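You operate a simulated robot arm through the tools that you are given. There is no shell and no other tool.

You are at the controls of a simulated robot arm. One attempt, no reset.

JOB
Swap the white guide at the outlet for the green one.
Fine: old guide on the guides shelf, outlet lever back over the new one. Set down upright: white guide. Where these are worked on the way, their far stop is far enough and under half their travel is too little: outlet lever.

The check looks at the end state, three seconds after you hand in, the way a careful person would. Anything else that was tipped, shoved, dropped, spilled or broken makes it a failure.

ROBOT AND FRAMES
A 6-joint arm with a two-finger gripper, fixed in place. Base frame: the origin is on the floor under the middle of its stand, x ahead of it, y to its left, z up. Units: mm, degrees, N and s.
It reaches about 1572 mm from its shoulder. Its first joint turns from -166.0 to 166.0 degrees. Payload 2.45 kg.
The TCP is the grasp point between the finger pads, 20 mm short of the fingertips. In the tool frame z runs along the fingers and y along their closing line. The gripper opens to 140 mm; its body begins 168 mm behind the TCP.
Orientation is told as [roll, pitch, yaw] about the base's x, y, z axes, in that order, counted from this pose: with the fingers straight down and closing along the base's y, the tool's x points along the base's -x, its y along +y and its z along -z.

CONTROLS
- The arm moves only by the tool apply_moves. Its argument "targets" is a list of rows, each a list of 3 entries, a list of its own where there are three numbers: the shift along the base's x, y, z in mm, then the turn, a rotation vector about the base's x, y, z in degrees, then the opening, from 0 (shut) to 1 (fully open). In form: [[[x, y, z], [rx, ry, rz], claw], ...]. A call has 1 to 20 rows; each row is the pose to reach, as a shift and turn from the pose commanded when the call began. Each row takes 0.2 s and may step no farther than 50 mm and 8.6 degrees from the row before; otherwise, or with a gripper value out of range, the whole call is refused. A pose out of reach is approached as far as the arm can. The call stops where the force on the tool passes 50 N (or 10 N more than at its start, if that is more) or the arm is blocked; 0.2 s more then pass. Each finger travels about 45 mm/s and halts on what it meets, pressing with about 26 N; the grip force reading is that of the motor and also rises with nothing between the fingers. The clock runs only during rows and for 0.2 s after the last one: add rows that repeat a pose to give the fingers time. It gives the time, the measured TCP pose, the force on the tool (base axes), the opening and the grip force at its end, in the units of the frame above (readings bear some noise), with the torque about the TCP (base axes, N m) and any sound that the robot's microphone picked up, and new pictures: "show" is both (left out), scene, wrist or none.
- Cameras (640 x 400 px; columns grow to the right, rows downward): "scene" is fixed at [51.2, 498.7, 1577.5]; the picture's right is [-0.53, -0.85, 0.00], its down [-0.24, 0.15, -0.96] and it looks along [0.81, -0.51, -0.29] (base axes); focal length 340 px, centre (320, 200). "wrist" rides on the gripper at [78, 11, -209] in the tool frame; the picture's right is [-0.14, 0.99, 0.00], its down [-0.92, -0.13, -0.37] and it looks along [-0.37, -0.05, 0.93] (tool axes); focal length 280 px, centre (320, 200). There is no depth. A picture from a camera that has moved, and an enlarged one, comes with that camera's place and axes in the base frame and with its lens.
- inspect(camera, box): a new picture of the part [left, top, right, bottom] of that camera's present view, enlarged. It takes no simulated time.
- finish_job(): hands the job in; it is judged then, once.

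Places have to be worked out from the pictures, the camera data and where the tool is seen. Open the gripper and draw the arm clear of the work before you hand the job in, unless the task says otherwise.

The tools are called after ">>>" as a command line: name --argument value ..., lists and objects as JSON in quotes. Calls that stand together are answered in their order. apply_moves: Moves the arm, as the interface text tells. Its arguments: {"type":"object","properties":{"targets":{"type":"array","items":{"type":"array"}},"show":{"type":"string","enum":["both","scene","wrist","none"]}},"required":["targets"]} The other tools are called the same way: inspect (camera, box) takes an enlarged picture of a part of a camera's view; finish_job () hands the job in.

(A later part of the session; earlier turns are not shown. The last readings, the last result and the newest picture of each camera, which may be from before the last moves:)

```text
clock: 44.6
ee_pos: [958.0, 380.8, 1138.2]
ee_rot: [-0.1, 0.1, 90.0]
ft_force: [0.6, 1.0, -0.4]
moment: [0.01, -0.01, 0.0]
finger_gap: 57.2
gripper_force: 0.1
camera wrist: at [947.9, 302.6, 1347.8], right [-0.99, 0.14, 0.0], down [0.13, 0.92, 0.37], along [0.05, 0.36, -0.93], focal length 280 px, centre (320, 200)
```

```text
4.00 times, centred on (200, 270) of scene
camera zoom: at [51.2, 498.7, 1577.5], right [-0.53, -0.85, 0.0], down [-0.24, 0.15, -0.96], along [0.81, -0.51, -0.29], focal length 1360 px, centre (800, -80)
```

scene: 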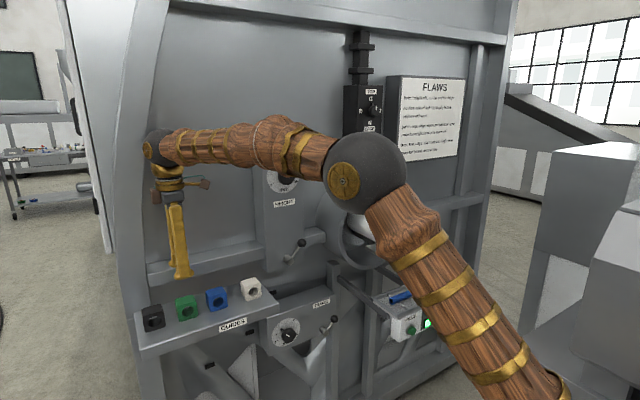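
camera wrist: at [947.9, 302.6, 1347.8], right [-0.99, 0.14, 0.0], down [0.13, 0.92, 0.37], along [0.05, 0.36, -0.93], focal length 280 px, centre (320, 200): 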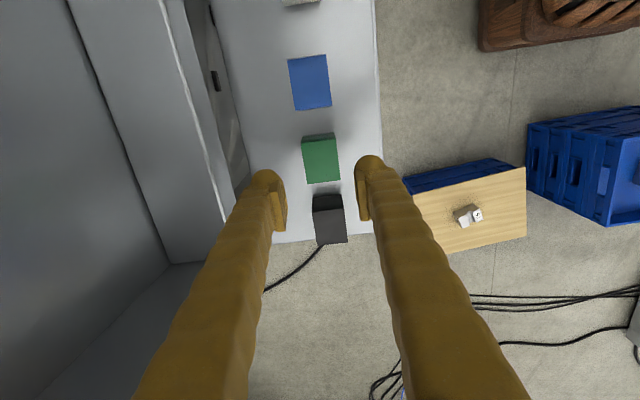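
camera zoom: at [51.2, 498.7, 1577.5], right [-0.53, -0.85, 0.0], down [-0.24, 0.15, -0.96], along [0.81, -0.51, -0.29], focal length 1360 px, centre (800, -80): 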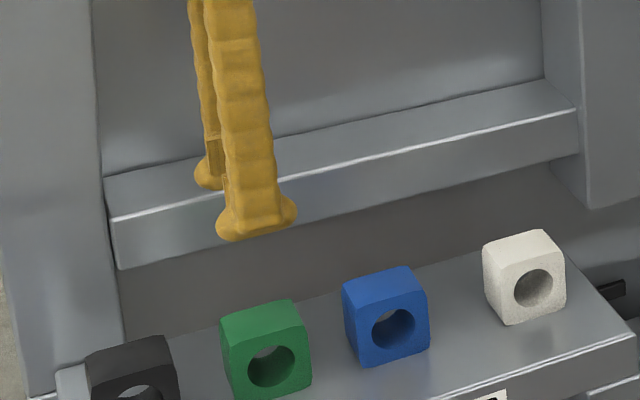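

Green centre confirmed at about (958,381); fingers straddle it front/back with ~8 mm clearance. I descend to TCP z≈1015.

>>> apply_moves --targets '[[[0, 0, -40], [0, 0, 0], 0.41], [[0, 0, -75], [0, 0, 0], 0.41], [[0, 0, -100], [0, 0, 0], 0.41], [[0, 0, -115], [0, 0, 0], 0.41], [[0, 0, -122], [0, 0, 0], 0.41], [[0, 0, -122], [0, 0, 0], 0.41]]' --show "both"

>>> inspect --camera "scene" --box '[130, 260, 250, 335]'

>>> inspect --camera "wrist" --box '[220, 60, 420, 200]'

```text
clock: 46.0
ee_pos: [959.1, 378.1, 1015.6]
ee_rot: [-0.1, 0.1, 89.8]
ft_force: [0.6, -0.3, 0.5]
moment: [0.02, 0.0, -0.04]
finger_gap: 57.5
gripper_force: 0.0
camera wrist: at [948.3, 300.6, 1225.5], right [-0.99, 0.14, 0.0], down [0.13, 0.92, 0.37], along [0.05, 0.36, -0.93], focal length 280 px, centre (320, 200)
```

scene: 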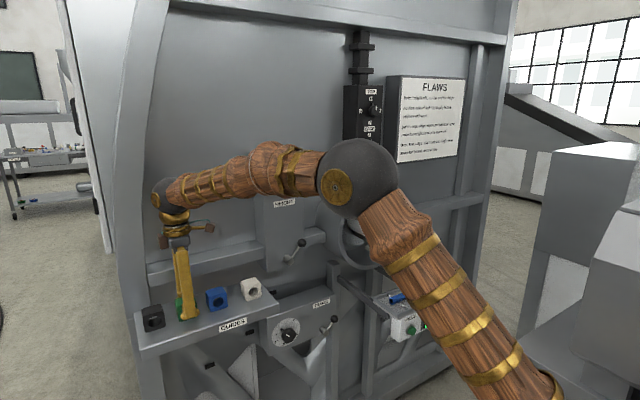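
wrist: 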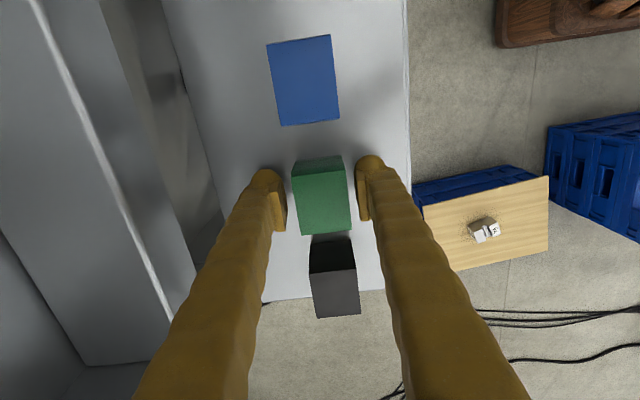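

```text
5.33 times, centred on (190, 298) of scene
camera zoom: at [51.2, 498.7, 1577.5], right [-0.53, -0.85, 0.0], down [-0.24, 0.15, -0.96], along [0.81, -0.51, -0.29], focal length 1813 px, centre (1013, -320)
```

zoom: 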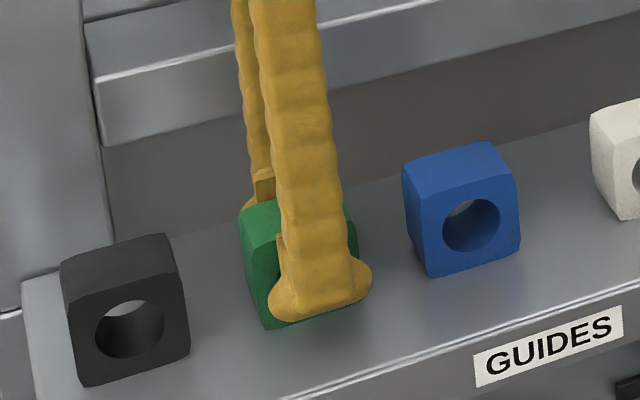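

```text
2.86 times, centred on (320, 130) of wrist
camera zoom: at [948.3, 300.6, 1225.5], right [-0.99, 0.14, 0.0], down [0.13, 0.92, 0.37], along [0.05, 0.36, -0.93], focal length 801 px, centre (320, 400)
```

zoom: 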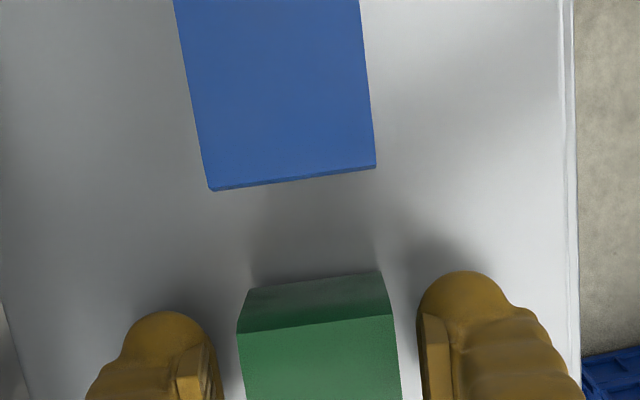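

Aligned well, clear of both neighbours. I close on the green guide.

>>> apply_moves --targets '[[[0, 0, 0], [0, 0, 0], 0.36], [[0, 0, 0], [0, 0, 0], 0.3], [[0, 0, 0], [0, 0, 0], 0.2], [[0, 0, 0], [0, 0, 0], 0.2], [[0, 0, 0], [0, 0, 0], 0.2]]' --show "none"

```text
clock: 47.2
ee_pos: [960.0, 378.4, 1015.5]
ee_rot: [0.0, 0.1, 89.9]
ft_force: [0.8, -0.3, 0.2]
moment: [-0.01, 0.02, -0.01]
finger_gap: 38.2
gripper_force: 25.1
```

Gripped at 38 mm width. I lift ~20 mm and move it forward (-x) by 53 mm, above the free front strip of the shelf.

>>> apply_moves --targets '[[[0, 0, 5], [0, 0, 0], 0.2], [[0, 0, 14], [0, 0, 0], 0.2], [[0, 0, 22], [0, 0, 0], 0.2], [[-12, 0, 22], [0, 0, 0], 0.2], [[-28, 0, 22], [0, 0, 0], 0.2], [[-42, 0, 22], [0, 0, 0], 0.2], [[-52, 0, 22], [0, 0, 0], 0.2], [[-52, 0, 22], [0, 0, 0], 0.2]]' --show "both"

>>> inspect --camera "scene" --box '[130, 260, 250, 335]'

>>> inspect --camera "wrist" --box '[220, 60, 460, 240]'

```text
clock: 49.0
ee_pos: [908.0, 380.4, 1038.2]
ee_rot: [-0.1, 0.1, 90.0]
ft_force: [-0.2, 0.0, -0.3]
moment: [0.01, -0.03, 0.01]
finger_gap: 37.9
gripper_force: 26.1
camera wrist: at [896.5, 302.3, 1248.2], right [-0.99, 0.14, 0.0], down [0.13, 0.92, 0.37], along [0.05, 0.36, -0.93], focal length 280 px, centre (320, 200)
```

scene: 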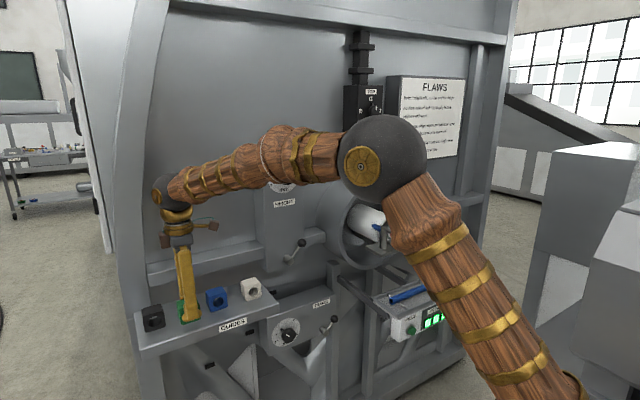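
wrist: 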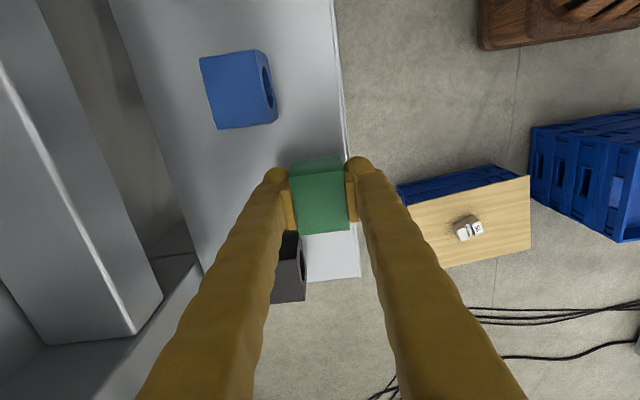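

```text
5.33 times, centred on (190, 298) of scene
camera zoom: at [51.2, 498.7, 1577.5], right [-0.53, -0.85, 0.0], down [-0.24, 0.15, -0.96], along [0.81, -0.51, -0.29], focal length 1813 px, centre (1013, -320)
```

zoom: 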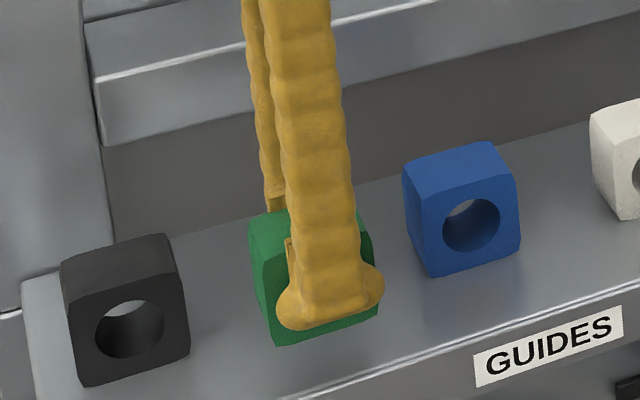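

```text
2.22 times, centred on (340, 150) of wrist
camera zoom: at [896.5, 302.3, 1248.2], right [-0.99, 0.14, 0.0], down [0.13, 0.92, 0.37], along [0.05, 0.36, -0.93], focal length 623 px, centre (276, 311)
```

zoom: 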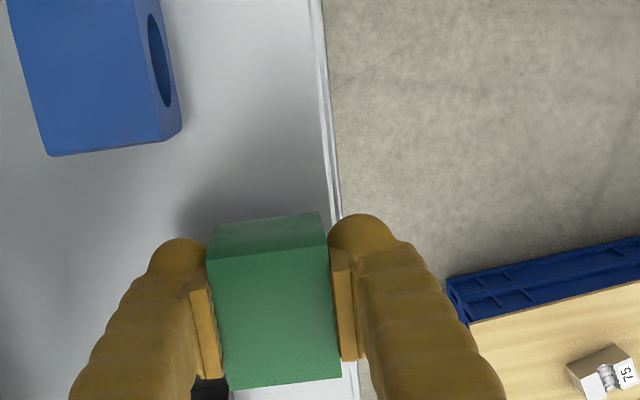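

Green guide held level; shelf front edge is at x≈880–883, so I shift to x≈910 and lower back to the pick height, watching the force.

>>> apply_moves --targets '[[[3, 0, -8], [0, 0, 0], 0.2], [[3, 0, -15], [0, 0, 0], 0.2], [[3, 0, -19], [0, 0, 0], 0.2], [[3, 0, -20.5], [0, 0, 0], 0.2], [[3, 0, -21.3], [0, 0, 0], 0.2], [[3, 0, -22], [0, 0, 0], 0.2], [[3, 0, -22], [0, 0, 0], 0.2]]' --show "none"

>>> inspect --camera "scene" --box '[130, 260, 250, 335]'

```text
clock: 50.6
ee_pos: [909.8, 379.9, 1016.5]
ee_rot: [-0.1, 0.1, 89.9]
ft_force: [0.6, -0.1, -0.5]
moment: [0.0, 0.02, 0.02]
finger_gap: 37.8
gripper_force: 26.0
```

```text
5.33 times, centred on (190, 298) of scene
camera zoom: at [51.2, 498.7, 1577.5], right [-0.53, -0.85, 0.0], down [-0.24, 0.15, -0.96], along [0.81, -0.51, -0.29], focal length 1813 px, centre (1013, -320)
```

zoom: 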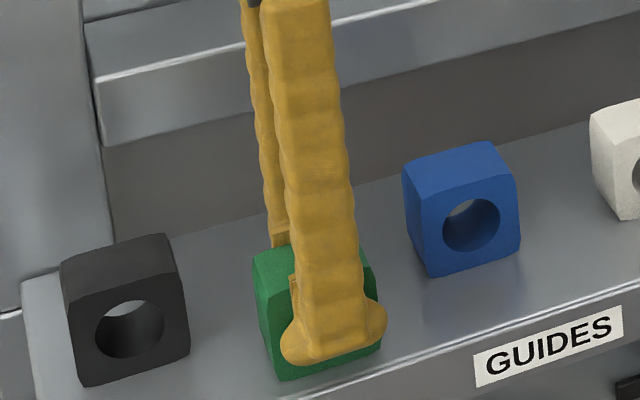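

No contact force yet; a touch lower.

>>> apply_moves --targets '[[[0, 0, -0.4], [0, 0, 0], 0.2], [[0, 0, -0.8], [0, 0, 0], 0.2], [[0, 0, -0.8], [0, 0, 0], 0.2]]' --show "none"

```text
clock: 51.4
ee_pos: [911.5, 379.2, 1015.2]
ee_rot: [-0.2, 0.1, 89.9]
ft_force: [0.3, 0.1, 4.3]
moment: [0.1, 0.07, 0.01]
finger_gap: 37.9
gripper_force: 26.1
```

Light contact (4 N). I release by opening to ~56 mm and look.

>>> apply_moves --targets '[[[0, 0, 0], [0, 0, 0], 0.28], [[0, 0, 0], [0, 0, 0], 0.32], [[0, 0, 0], [0, 0, 0], 0.38], [[0, 0, 0], [0, 0, 0], 0.4], [[0, 0, 0], [0, 0, 0], 0.4]]' --show "both"

>>> inspect --camera "wrist" --box '[220, 60, 460, 240]'

```text
clock: 52.6
ee_pos: [910.8, 381.0, 1015.4]
ee_rot: [-0.1, 0.2, 89.9]
ft_force: [-0.2, 0.7, 0.6]
moment: [0.02, -0.01, -0.01]
finger_gap: 56.1
gripper_force: 0.1
camera wrist: at [899.8, 302.2, 1225.2], right [-0.99, 0.14, 0.0], down [0.13, 0.92, 0.37], along [0.05, 0.36, -0.93], focal length 280 px, centre (320, 200)
```

scene: 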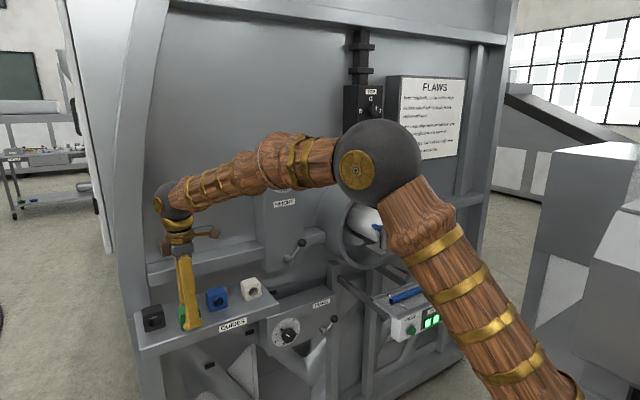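
wrist: 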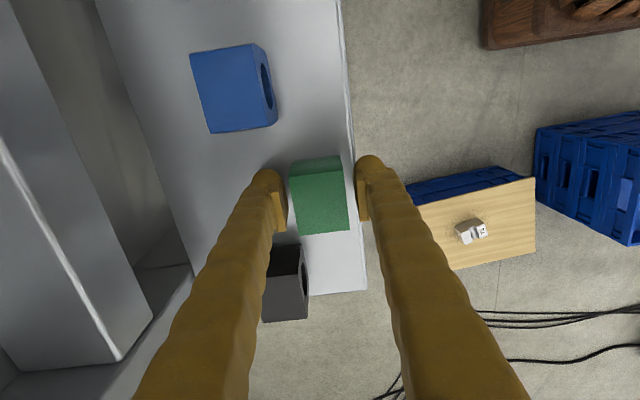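

```text
2.22 times, centred on (340, 150) of wrist
camera zoom: at [899.8, 302.2, 1225.2], right [-0.99, 0.14, 0.0], down [0.13, 0.92, 0.37], along [0.05, 0.36, -0.93], focal length 623 px, centre (276, 311)
```

zoom: 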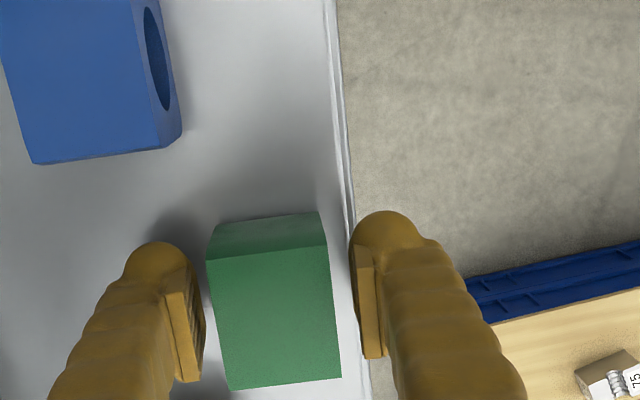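

Green is standing free on the front strip. I rise straight up and turn back to yaw 0 with the gripper at ~62 mm.

>>> apply_moves --targets '[[[0, 0, 15], [0, 0, 0], 0.4], [[0, 0, 50], [0, 0, 0], 0.4], [[0, 0, 90], [0, 0, 0], 0.4], [[0, 0, 115], [0, 0, -7], 0.44], [[-1, 0, 115], [0, 0, -15.3], 0.44], [[-1, 0, 115], [0, 0, -23.6], 0.44], [[-2, 0, 115], [0, 0, -31.9], 0.44], [[-2, 0, 115], [0, 0, -40.2], 0.44], [[-3, 0, 115], [0, 0, -48.5], 0.44], [[-3, 0, 115], [0, 0, -56.8], 0.44], [[-4, 0, 115], [0, 0, -65.1], 0.44], [[-4, 0, 115], [0, 0, -73.4], 0.44], [[-4, 0, 115], [0, 0, -81.7], 0.44], [[-4, 0, 115], [0, 0, -89.9], 0.44], [[-4, 0, 115], [0, 0, -89.9], 0.44]]' --show "both"

>>> inspect --camera "wrist" --box '[220, 60, 440, 197]'

>>> inspect --camera "scene" --box '[120, 230, 280, 330]'

```text
clock: 55.8
ee_pos: [906.2, 380.4, 1129.7]
ee_rot: [-0.1, 0.1, 0.1]
ft_force: [0.0, -0.8, -0.5]
moment: [0.01, 0.03, 0.01]
finger_gap: 61.6
gripper_force: 0.0
camera wrist: at [828.5, 391.5, 1339.6], right [0.14, 0.99, 0.0], down [0.92, -0.13, 0.37], along [0.36, -0.05, -0.93], focal length 280 px, centre (320, 200)
```

scene: 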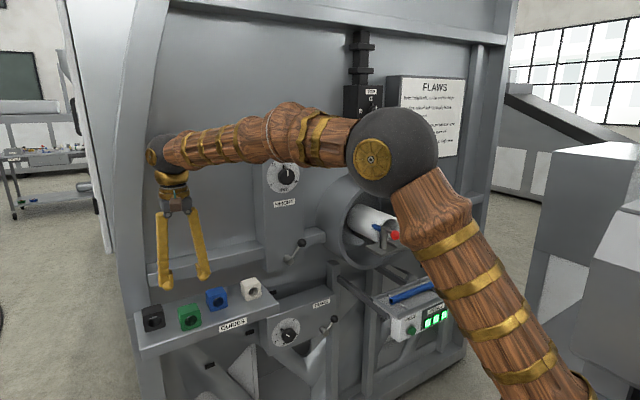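
wrist: 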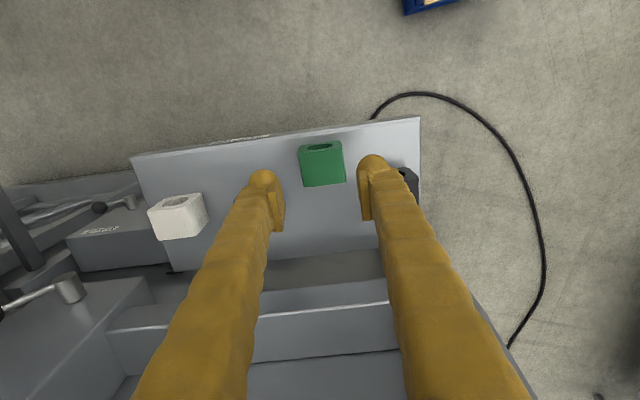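

```text
2.91 times, centred on (330, 128) of wrist
camera zoom: at [828.5, 391.5, 1339.6], right [0.14, 0.99, 0.0], down [0.92, -0.13, 0.37], along [0.36, -0.05, -0.93], focal length 816 px, centre (291, 408)
```

zoom: 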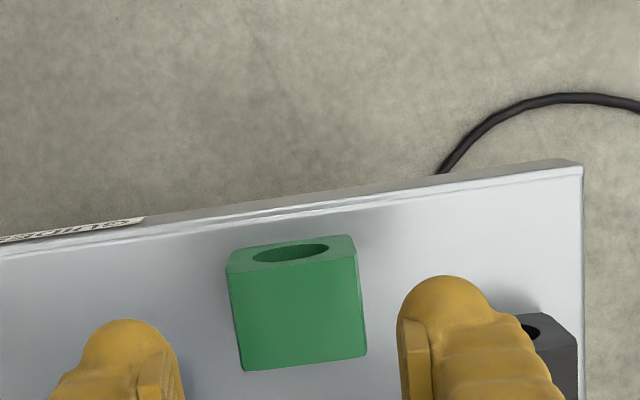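

```text
4.00 times, centred on (200, 280) of scene
camera zoom: at [51.2, 498.7, 1577.5], right [-0.53, -0.85, 0.0], down [-0.24, 0.15, -0.96], along [0.81, -0.51, -0.29], focal length 1360 px, centre (800, -120)
```

zoom: 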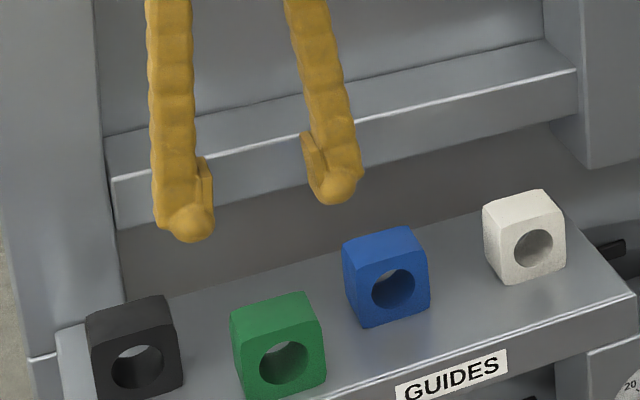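

Green now sits at x≈893–932, y≈358–407, clear of the neighbours' fronts (x≈939.5). I align (x 908, y 382) and descend to TCP z≈1018, fingers passing in front of the neighbours.

>>> apply_moves --targets '[[[2, 1.2, -30], [0, 0, 0], 0.44], [[2, 1.2, -60], [0, 0, 0], 0.44], [[2, 1.2, -70], [0, 0, 0], 0.44], [[2, 1.2, -70], [0, 0, 0], 0.44]]' --show "both"

>>> inspect --camera "wrist" --box '[220, 80, 440, 217]'

>>> inspect --camera "scene" --box '[130, 250, 250, 335]'

```text
clock: 56.8
ee_pos: [908.7, 380.4, 1060.4]
ee_rot: [-0.1, 0.1, 0.0]
ft_force: [-0.1, -0.8, -0.4]
moment: [0.02, 0.0, 0.0]
finger_gap: 61.5
gripper_force: 0.1
camera wrist: at [830.2, 392.1, 1269.9], right [0.14, 0.99, 0.0], down [0.92, -0.13, 0.37], along [0.36, -0.05, -0.93], focal length 280 px, centre (320, 200)
```

scene: 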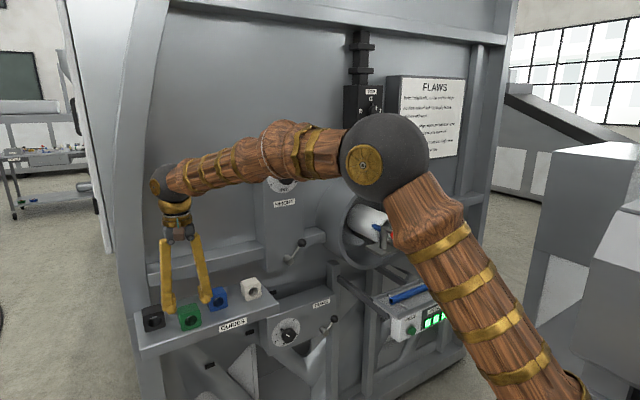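
wrist: 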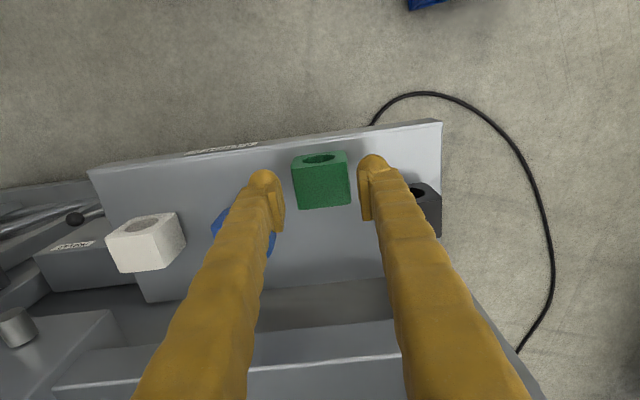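

```text
2.91 times, centred on (330, 148) of wrist
camera zoom: at [830.2, 392.1, 1269.9], right [0.14, 0.99, 0.0], down [0.92, -0.13, 0.37], along [0.36, -0.05, -0.93], focal length 816 px, centre (291, 350)
```

zoom: 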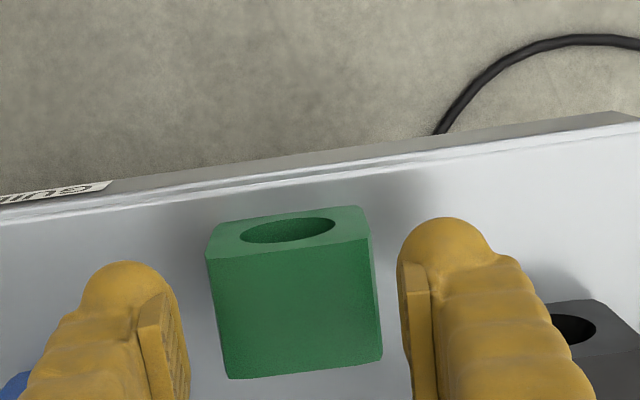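

```text
4.71 times, centred on (190, 292) of scene
camera zoom: at [51.2, 498.7, 1577.5], right [-0.53, -0.85, 0.0], down [-0.24, 0.15, -0.96], along [0.81, -0.51, -0.29], focal length 1600 px, centre (932, -235)
```

zoom: 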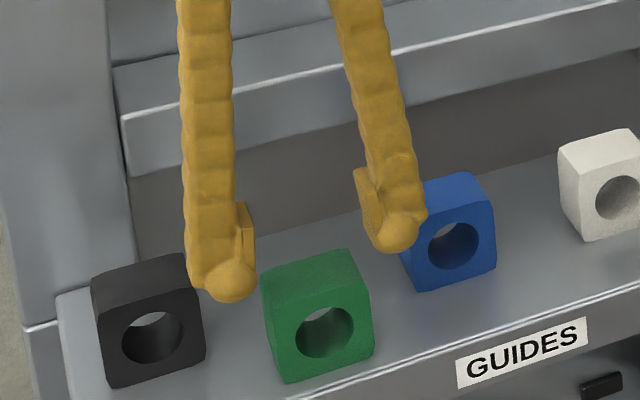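

Fingers are well placed either side of green. I shift 2 mm forward for extra margin from the neighbours and finish the descent.

>>> apply_moves --targets '[[[-2, 0.3, -5], [0, 0, 0], 0.44], [[-2, 0.3, -20], [0, 0, 0], 0.44], [[-2, 0.3, -35], [0, 0, 0], 0.44], [[-2, 0.3, -42], [0, 0, 0], 0.44], [[-2, 0.3, -42], [0, 0, 0], 0.44]]' --show "both"

>>> inspect --camera "wrist" --box '[220, 80, 440, 217]'

>>> inspect --camera "scene" --box '[130, 260, 250, 335]'

```text
clock: 58.0
ee_pos: [906.3, 381.6, 1018.2]
ee_rot: [-0.1, 0.2, 0.0]
ft_force: [-0.4, -0.5, 0.7]
moment: [0.03, 0.01, 0.03]
finger_gap: 61.7
gripper_force: 0.1
camera wrist: at [829.6, 392.7, 1228.0], right [0.14, 0.99, 0.0], down [0.92, -0.13, 0.37], along [0.36, -0.05, -0.93], focal length 280 px, centre (320, 200)
```

scene: 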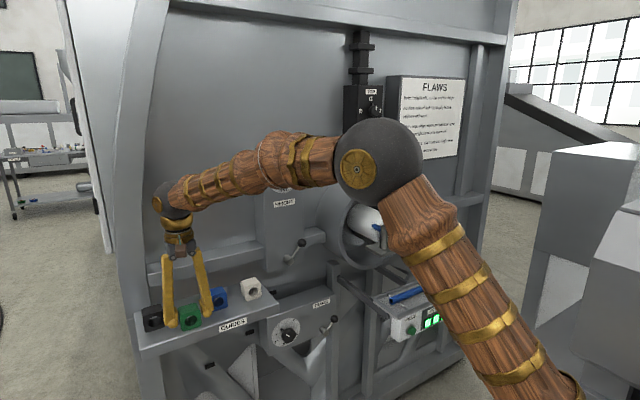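
wrist: 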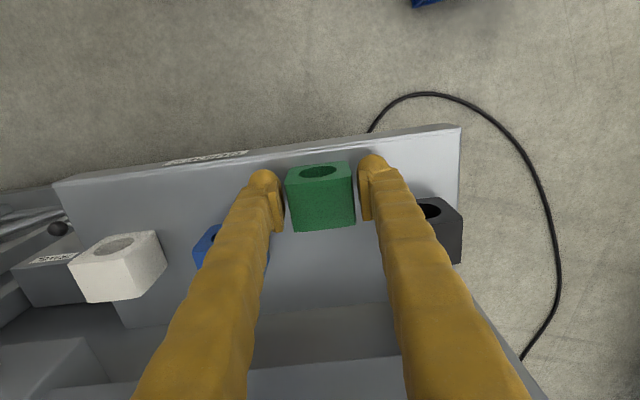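

```text
2.91 times, centred on (330, 148) of wrist
camera zoom: at [829.6, 392.7, 1228.0], right [0.14, 0.99, 0.0], down [0.92, -0.13, 0.37], along [0.36, -0.05, -0.93], focal length 816 px, centre (291, 350)
```

zoom: 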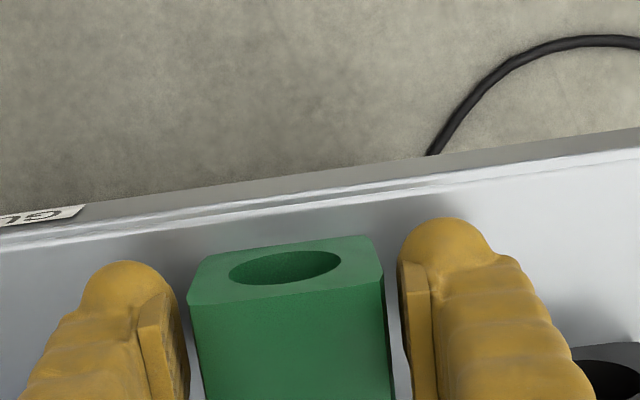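

```text
5.33 times, centred on (190, 298) of scene
camera zoom: at [51.2, 498.7, 1577.5], right [-0.53, -0.85, 0.0], down [-0.24, 0.15, -0.96], along [0.81, -0.51, -0.29], focal length 1813 px, centre (1013, -320)
```

zoom: 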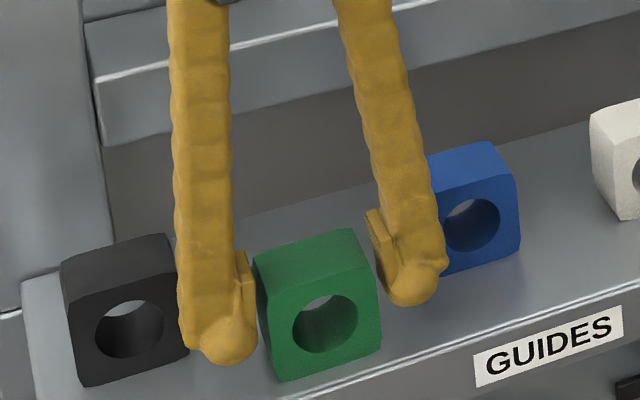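

Good straddle with no contact; neighbours unmoved. Closing on green along y.

>>> apply_moves --targets '[[[0, 0, 0], [0, 0, 0], 0.38], [[0, 0, 0], [0, 0, 0], 0.3], [[0, 0, 0], [0, 0, 0], 0.25], [[0, 0, 0], [0, 0, 0], 0.25], [[0, 0, 0], [0, 0, 0], 0.25]]' --show "none"

>>> inspect --camera "wrist" --box '[220, 80, 440, 217]'

```text
clock: 59.2
ee_pos: [905.8, 381.5, 1018.2]
ee_rot: [0.0, 0.1, 0.0]
ft_force: [-0.1, -0.3, 0.5]
moment: [0.01, 0.01, 0.0]
finger_gap: 51.2
gripper_force: 26.1
```

```text
2.91 times, centred on (330, 148) of wrist
camera zoom: at [829.6, 392.7, 1228.1], right [0.14, 0.99, 0.0], down [0.92, -0.13, 0.37], along [0.36, -0.05, -0.93], focal length 816 px, centre (291, 350)
```

zoom: 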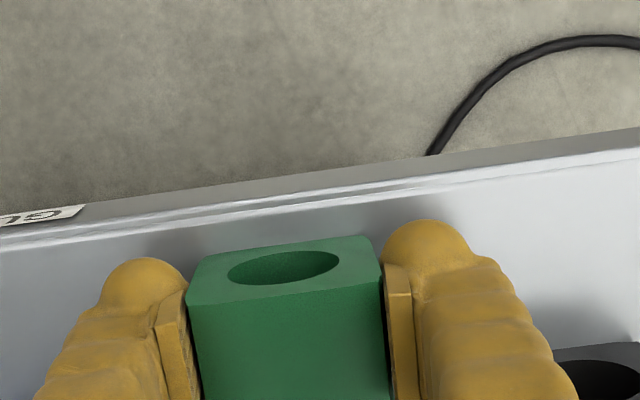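

Green gripped (51 mm, 26 N), front face ~15 mm ahead of the TCP. I lift it straight up, pull back from the shelf, and carry it high back toward the outlet.

>>> apply_moves --targets '[[[0, 0, 8], [0, 0, 0], 0.25], [[0, 0, 30], [0, 0, 0], 0.25], [[0, 0, 72], [0, 0, 0], 0.25], [[-12, 0, 115], [0, 0, 0], 0.25], [[-28, -5, 155], [0, 0, 0], 0.25], [[-45, -25, 190], [0, 0, 0], 0.25], [[-55, -65, 215], [0, 0, 0], 0.25], [[-60, -110, 230], [0, 0, 0], 0.25], [[-60, -155, 240], [0, 0, 0], 0.25], [[-60, -200, 245], [0, 0, 0], 0.25], [[-60, -245, 250], [0, 0, 0], 0.25], [[-60, -290, 255], [0, 0, 0], 0.25], [[-60, -335, 258], [0, 0, 0], 0.25], [[-60, -380, 260], [0, 0, 0], 0.25], [[-60, -425, 262], [0, 0, 0], 0.25], [[-60, -470, 265], [0, 0, 0], 0.25], [[-60, -515, 268], [0, 0, 0], 0.25], [[-60, -560, 270], [0, 0, 0], 0.25], [[-58, -605, 272], [0, 0, 0], 0.25], [[-55, -645, 274], [0, 0, 0], 0.25]]' --show "both"

>>> inspect --camera "scene" --box '[120, 230, 280, 330]'

```text
clock: 63.4
ee_pos: [850.1, -264.6, 1292.3]
ee_rot: [-0.1, 0.1, 0.2]
ft_force: [-0.2, -0.7, -0.9]
moment: [0.0, -0.01, -0.01]
finger_gap: 50.9
gripper_force: 26.2
camera wrist: at [772.0, -252.3, 1501.4], right [0.14, 0.99, 0.0], down [0.92, -0.13, 0.37], along [0.36, -0.05, -0.93], focal length 280 px, centre (320, 200)
```

scene: 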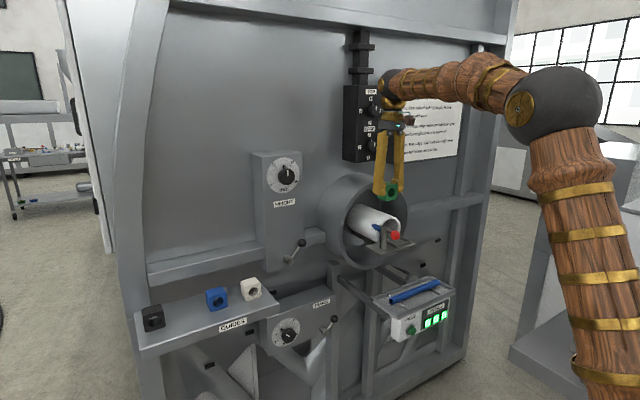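
wrist: 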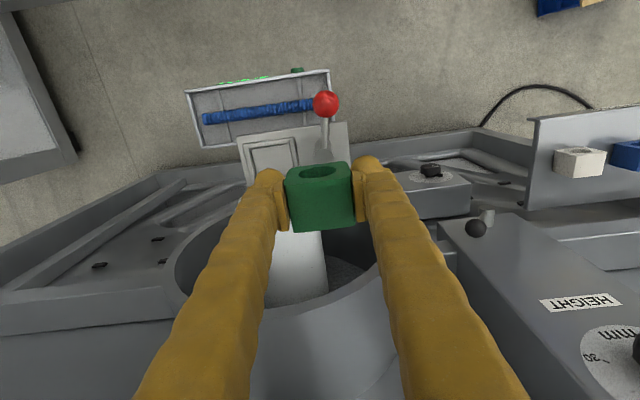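

```text
4.00 times, centred on (200, 280) of scene
camera zoom: at [51.2, 498.7, 1577.5], right [-0.53, -0.85, 0.0], down [-0.24, 0.15, -0.96], along [0.81, -0.51, -0.29], focal length 1360 px, centre (800, -120)
```

zoom: 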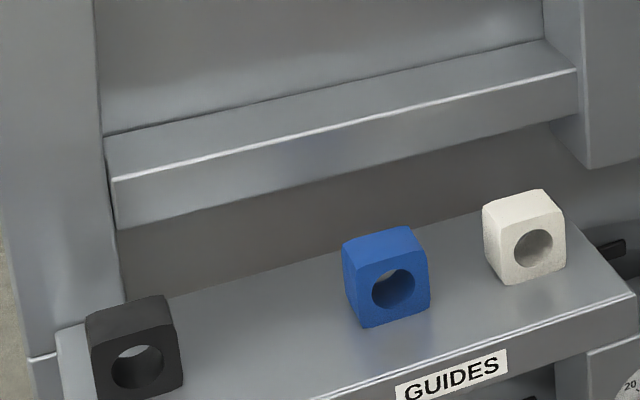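

Shelf guides are unmoved. I inspect the empty seat and lever from this vantage.

>>> inspect --camera "wrist" --box '[230, 85, 360, 195]'

>>> inspect --camera "scene" --box '[360, 200, 440, 260]'

```text
3.64 times, centred on (295, 140) of wrist
camera zoom: at [772.0, -252.3, 1501.4], right [0.14, 0.99, 0.0], down [0.92, -0.13, 0.37], along [0.36, -0.05, -0.93], focal length 1020 px, centre (411, 418)
```

zoom: 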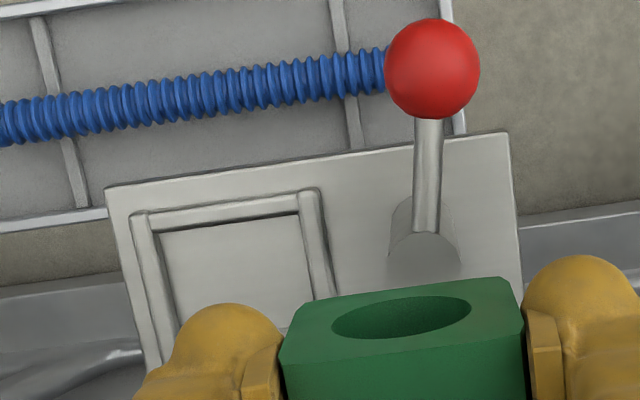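

```text
6.67 times, centred on (400, 230) of scene
camera zoom: at [51.2, 498.7, 1577.5], right [-0.53, -0.85, 0.0], down [-0.24, 0.15, -0.96], along [0.81, -0.51, -0.29], focal length 2266 px, centre (-213, 0)
```

zoom: 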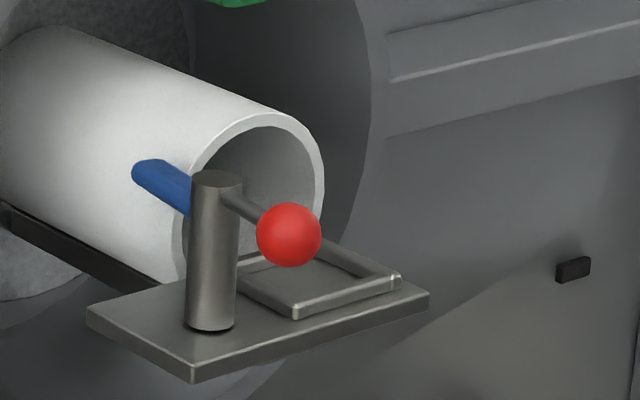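

I zoom on the green guide in the grip to pin down its x-offset relative to the TCP.

>>> inspect --camera "wrist" --box '[270, 150, 370, 240]'

>>> inspect --camera "scene" --box '[366, 150, 414, 210]'

```text
4.44 times, centred on (320, 195) of wrist
camera zoom: at [772.0, -252.3, 1501.4], right [0.14, 0.99, 0.0], down [0.92, -0.13, 0.37], along [0.36, -0.05, -0.93], focal length 1246 px, centre (320, 222)
```

zoom: 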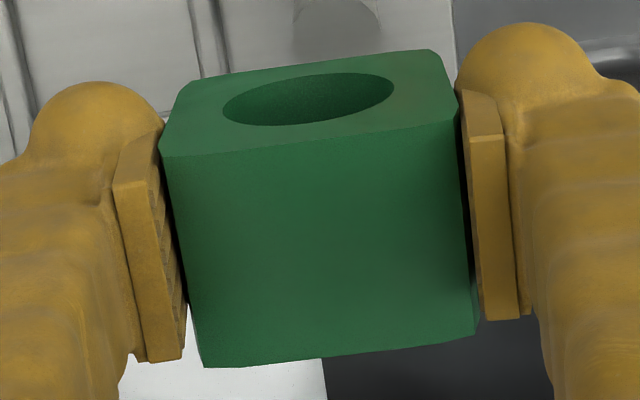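

```text
6.67 times, centred on (390, 180) of scene
camera zoom: at [51.2, 498.7, 1577.5], right [-0.53, -0.85, 0.0], down [-0.24, 0.15, -0.96], along [0.81, -0.51, -0.29], focal length 2266 px, centre (-147, 333)
```

zoom: 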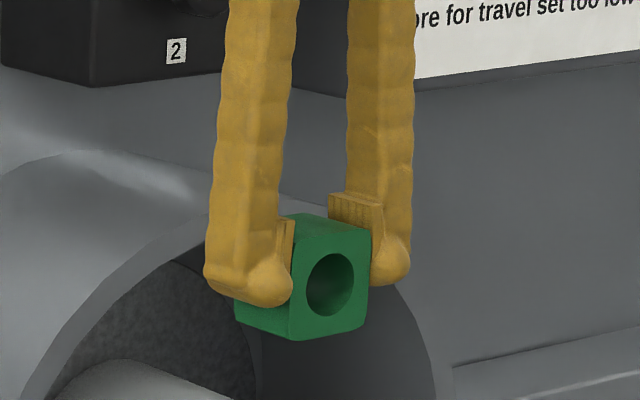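

Green spans TCP-16.5…TCP+22 in x; the seat interior is about x 844–892, y -368…-309. I move over the seat centre (TCP x 863.5, y -339) and lower to ~35 mm above seated height.

>>> apply_moves --targets '[[[4, -30, 0], [0, 0, 0], 0.25], [[9, -60, 0], [0, 0, 0], 0.25], [[12.5, -76.5, 0], [0, 0, 0], 0.25], [[12.5, -76.5, -40], [0, 0, 0], 0.25], [[12.5, -76.5, -80], [0, 0, 0], 0.25], [[12.5, -76.5, -115], [0, 0, 0], 0.25], [[12.5, -76.5, -140], [0, 0, 0], 0.25], [[12.5, -76.5, -140], [0, 0, 0], 0.25]]' --show "both"

>>> inspect --camera "scene" --box '[360, 190, 440, 250]'

>>> inspect --camera "wrist" --box '[240, 110, 400, 230]'

```text
clock: 65.2
ee_pos: [863.6, -338.8, 1152.5]
ee_rot: [-0.1, 0.1, 0.0]
ft_force: [-0.1, 0.1, 0.0]
moment: [-0.01, -0.01, 0.03]
finger_gap: 51.3
gripper_force: 26.1
camera wrist: at [785.3, -328.0, 1362.3], right [0.14, 0.99, 0.0], down [0.92, -0.13, 0.37], along [0.36, -0.05, -0.93], focal length 280 px, centre (320, 200)
```

scene: 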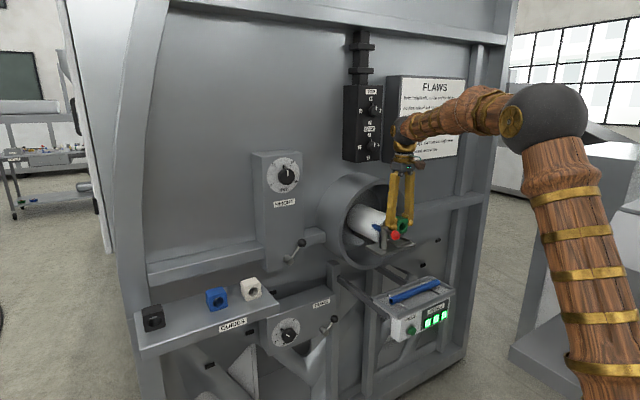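
wrist: 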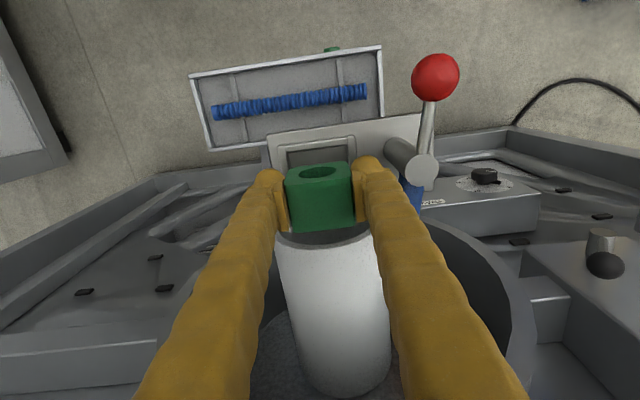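

```text
6.67 times, centred on (400, 220) of scene
camera zoom: at [51.2, 498.7, 1577.5], right [-0.53, -0.85, 0.0], down [-0.24, 0.15, -0.96], along [0.81, -0.51, -0.29], focal length 2266 px, centre (-213, 67)
```

zoom: 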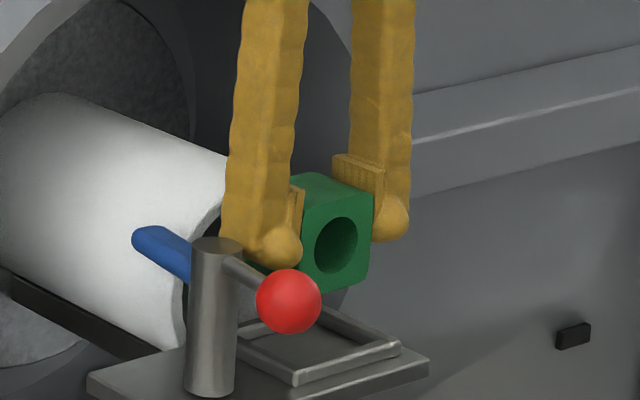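

```text
3.33 times, centred on (320, 170) of wrist
camera zoom: at [785.3, -328.0, 1362.3], right [0.14, 0.99, 0.0], down [0.92, -0.13, 0.37], along [0.36, -0.05, -0.93], focal length 935 px, centre (320, 300)
```

zoom: 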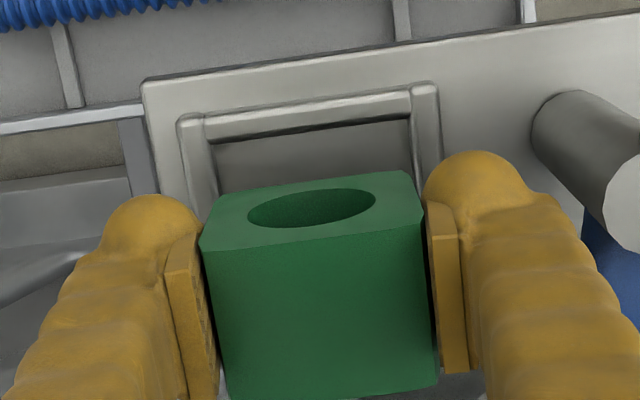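

Alignment over the seat looks right. I lower to just above lip level first.

>>> apply_moves --targets '[[[0, 0, -12], [0, 0, 0], 0.25], [[0, 0, -22], [0, 0, 0], 0.25], [[0, 0, -28], [0, 0, 0], 0.25], [[0, 0, -28], [0, 0, 0], 0.25]]' --show "both"

>>> inspect --camera "scene" --box '[370, 205, 430, 250]'

>>> inspect --camera "wrist" --box '[240, 110, 400, 230]'

```text
clock: 66.2
ee_pos: [864.1, -341.0, 1124.7]
ee_rot: [-0.1, 0.1, 0.0]
ft_force: [-0.8, -0.7, -0.6]
moment: [0.04, -0.01, -0.02]
finger_gap: 51.1
gripper_force: 25.9
camera wrist: at [786.1, -328.9, 1334.1], right [0.14, 0.99, 0.0], down [0.92, -0.13, 0.37], along [0.36, -0.05, -0.93], focal length 280 px, centre (320, 200)
```

scene: 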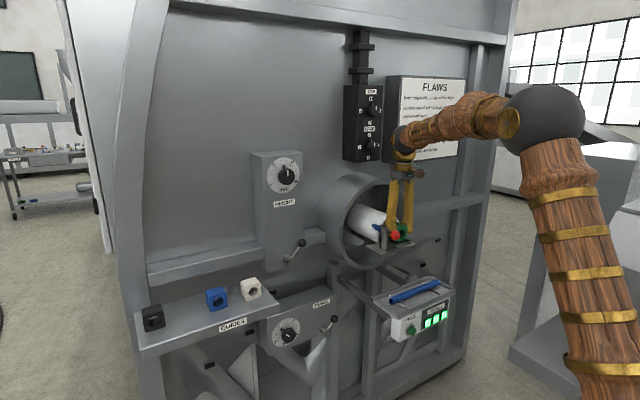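
wrist: 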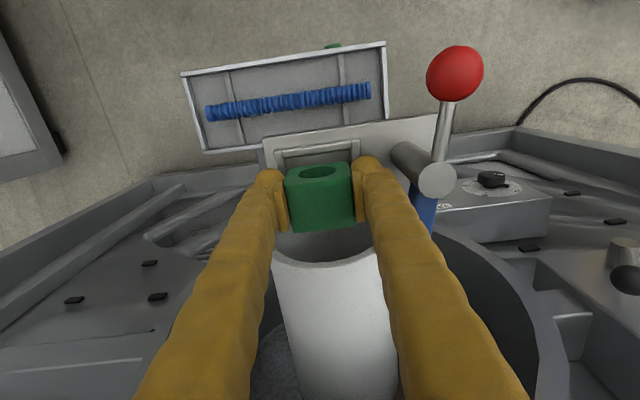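

```text
8.89 times, centred on (400, 228) of scene
camera zoom: at [51.2, 498.7, 1577.5], right [-0.53, -0.85, 0.0], down [-0.24, 0.15, -0.96], along [0.81, -0.51, -0.29], focal length 3022 px, centre (-391, -44)
```

zoom: 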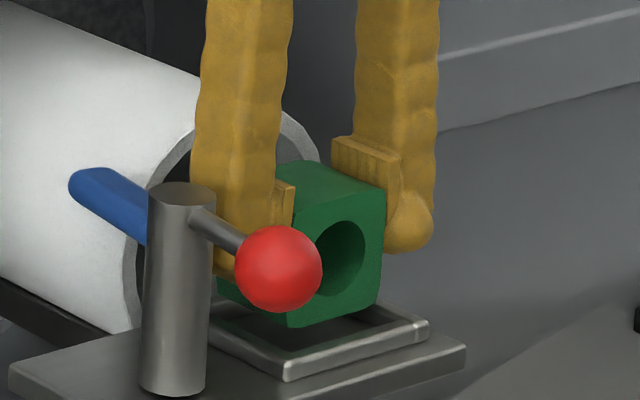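

```text
3.33 times, centred on (320, 170) of wrist
camera zoom: at [786.1, -328.9, 1334.1], right [0.14, 0.99, 0.0], down [0.92, -0.13, 0.37], along [0.36, -0.05, -0.93], focal length 935 px, centre (320, 300)
```

zoom: 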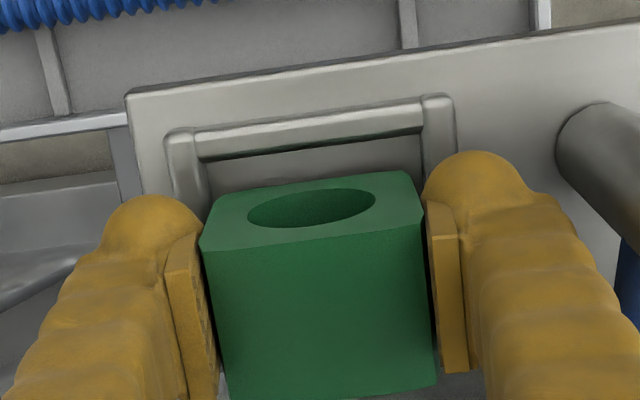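

The guide sits inside the frame outline. I creep down, 2 mm per row, toward seated height.

>>> apply_moves --targets '[[[0, 0, -2], [0, 0, 0], 0.25], [[0, 0, -4], [0, 0, 0], 0.25], [[0, 0, -6], [0, 0, 0], 0.25], [[0, 0, -8], [0, 0, 0], 0.25], [[0, 0, -9.5], [0, 0, 0], 0.25], [[0, 0, -9.5], [0, 0, 0], 0.25]]' --show "none"

>>> inspect --camera "scene" --box '[370, 205, 430, 250]'

```text
clock: 67.6
ee_pos: [864.1, -339.5, 1115.2]
ee_rot: [-0.2, 0.1, 0.0]
ft_force: [0.7, 0.0, -0.5]
moment: [0.0, -0.03, 0.01]
finger_gap: 50.9
gripper_force: 25.7
```

```text
8.89 times, centred on (400, 228) of scene
camera zoom: at [51.2, 498.7, 1577.5], right [-0.53, -0.85, 0.0], down [-0.24, 0.15, -0.96], along [0.81, -0.51, -0.29], focal length 3022 px, centre (-391, -44)
```

zoom: 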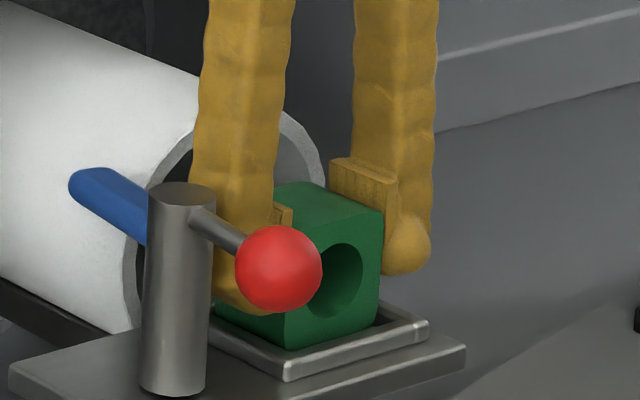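

No force yet and the guide is entering the frame. Creeping further in sub-millimetre steps.

>>> apply_moves --targets '[[[0, 0, -0.8], [0, 0, 0], 0.25], [[0, 0, -1.6], [0, 0, 0], 0.25], [[0, 0, -2.4], [0, 0, 0], 0.25], [[0, 0, -2.4], [0, 0, 0], 0.25]]' --show "none"

>>> inspect --camera "scene" --box '[370, 205, 430, 250]'

```text
clock: 68.6
ee_pos: [864.8, -341.1, 1112.2]
ee_rot: [-0.1, 0.1, 0.0]
ft_force: [0.5, -0.2, -1.1]
moment: [-0.04, 0.0, -0.01]
finger_gap: 51.1
gripper_force: 26.2
```

```text
8.89 times, centred on (400, 228) of scene
camera zoom: at [51.2, 498.7, 1577.5], right [-0.53, -0.85, 0.0], down [-0.24, 0.15, -0.96], along [0.81, -0.51, -0.29], focal length 3022 px, centre (-391, -44)
```

zoom: 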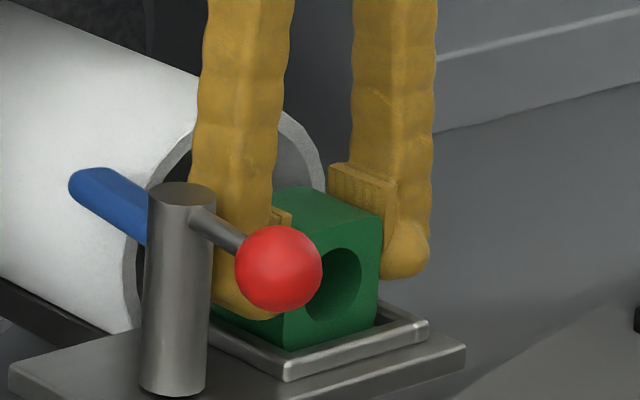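

Still no contact at z≈1112.2; continuing in small steps.

>>> apply_moves --targets '[[[0, 0, -0.6], [0, 0, 0], 0.25], [[0, 0, -1.2], [0, 0, 0], 0.25], [[0, 0, -1.2], [0, 0, 0], 0.25]]' --show "none"

```text
clock: 69.4
ee_pos: [864.7, -339.4, 1112.9]
ee_rot: [-0.1, -0.1, 0.0]
ft_force: [0.3, -1.2, 6.7]
moment: [0.16, 0.01, -0.05]
finger_gap: 51.1
gripper_force: 26.1
```

Seat contact (6.7 N) at the same height the white guide had. I release by opening to ~60 mm and check.

>>> apply_moves --targets '[[[0, 0, 0.4], [0, 0, 0], 0.36], [[0, 0, 0.4], [0, 0, 0], 0.39], [[0, 0, 0.4], [0, 0, 0], 0.42], [[0, 0, 0.4], [0, 0, 0], 0.43], [[0, 0, 0.4], [0, 0, 0], 0.43]]' --show "both"

>>> inspect --camera "scene" --box '[370, 205, 430, 250]'

>>> inspect --camera "wrist" --box '[240, 110, 400, 230]'

```text
clock: 70.6
ee_pos: [863.8, -340.9, 1111.8]
ee_rot: [-0.1, 0.1, -0.1]
ft_force: [-0.6, 0.6, -0.3]
moment: [0.0, 0.03, 0.02]
finger_gap: 60.3
gripper_force: 0.0
camera wrist: at [786.0, -328.9, 1321.7], right [0.14, 0.99, 0.0], down [0.92, -0.13, 0.37], along [0.36, -0.05, -0.93], focal length 280 px, centre (320, 200)
```

scene: 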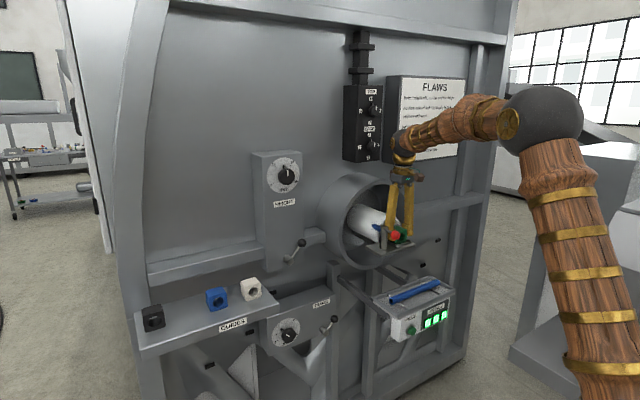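
wrist: 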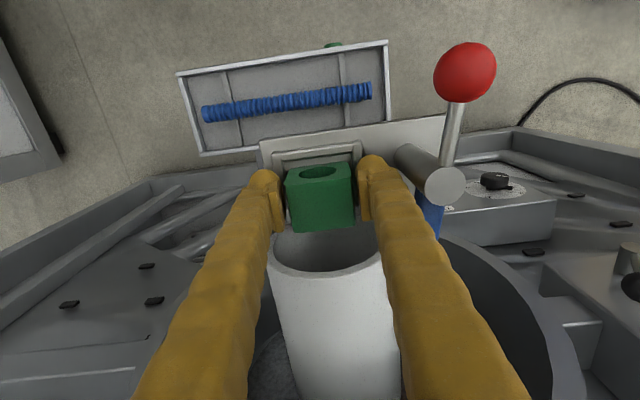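

```text
8.89 times, centred on (400, 228) of scene
camera zoom: at [51.2, 498.7, 1577.5], right [-0.53, -0.85, 0.0], down [-0.24, 0.15, -0.96], along [0.81, -0.51, -0.29], focal length 3022 px, centre (-391, -44)
```

zoom: 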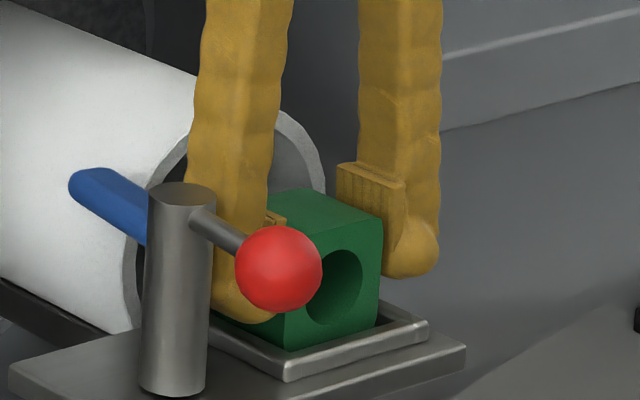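

```text
3.33 times, centred on (320, 170) of wrist
camera zoom: at [786.0, -328.9, 1321.7], right [0.14, 0.99, 0.0], down [0.92, -0.13, 0.37], along [0.36, -0.05, -0.93], focal length 935 px, centre (320, 300)
```

zoom: 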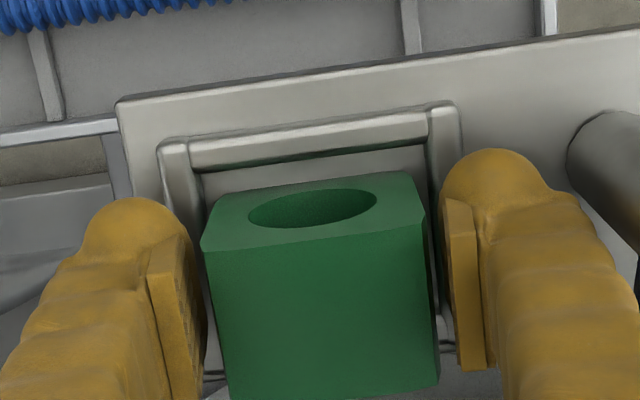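

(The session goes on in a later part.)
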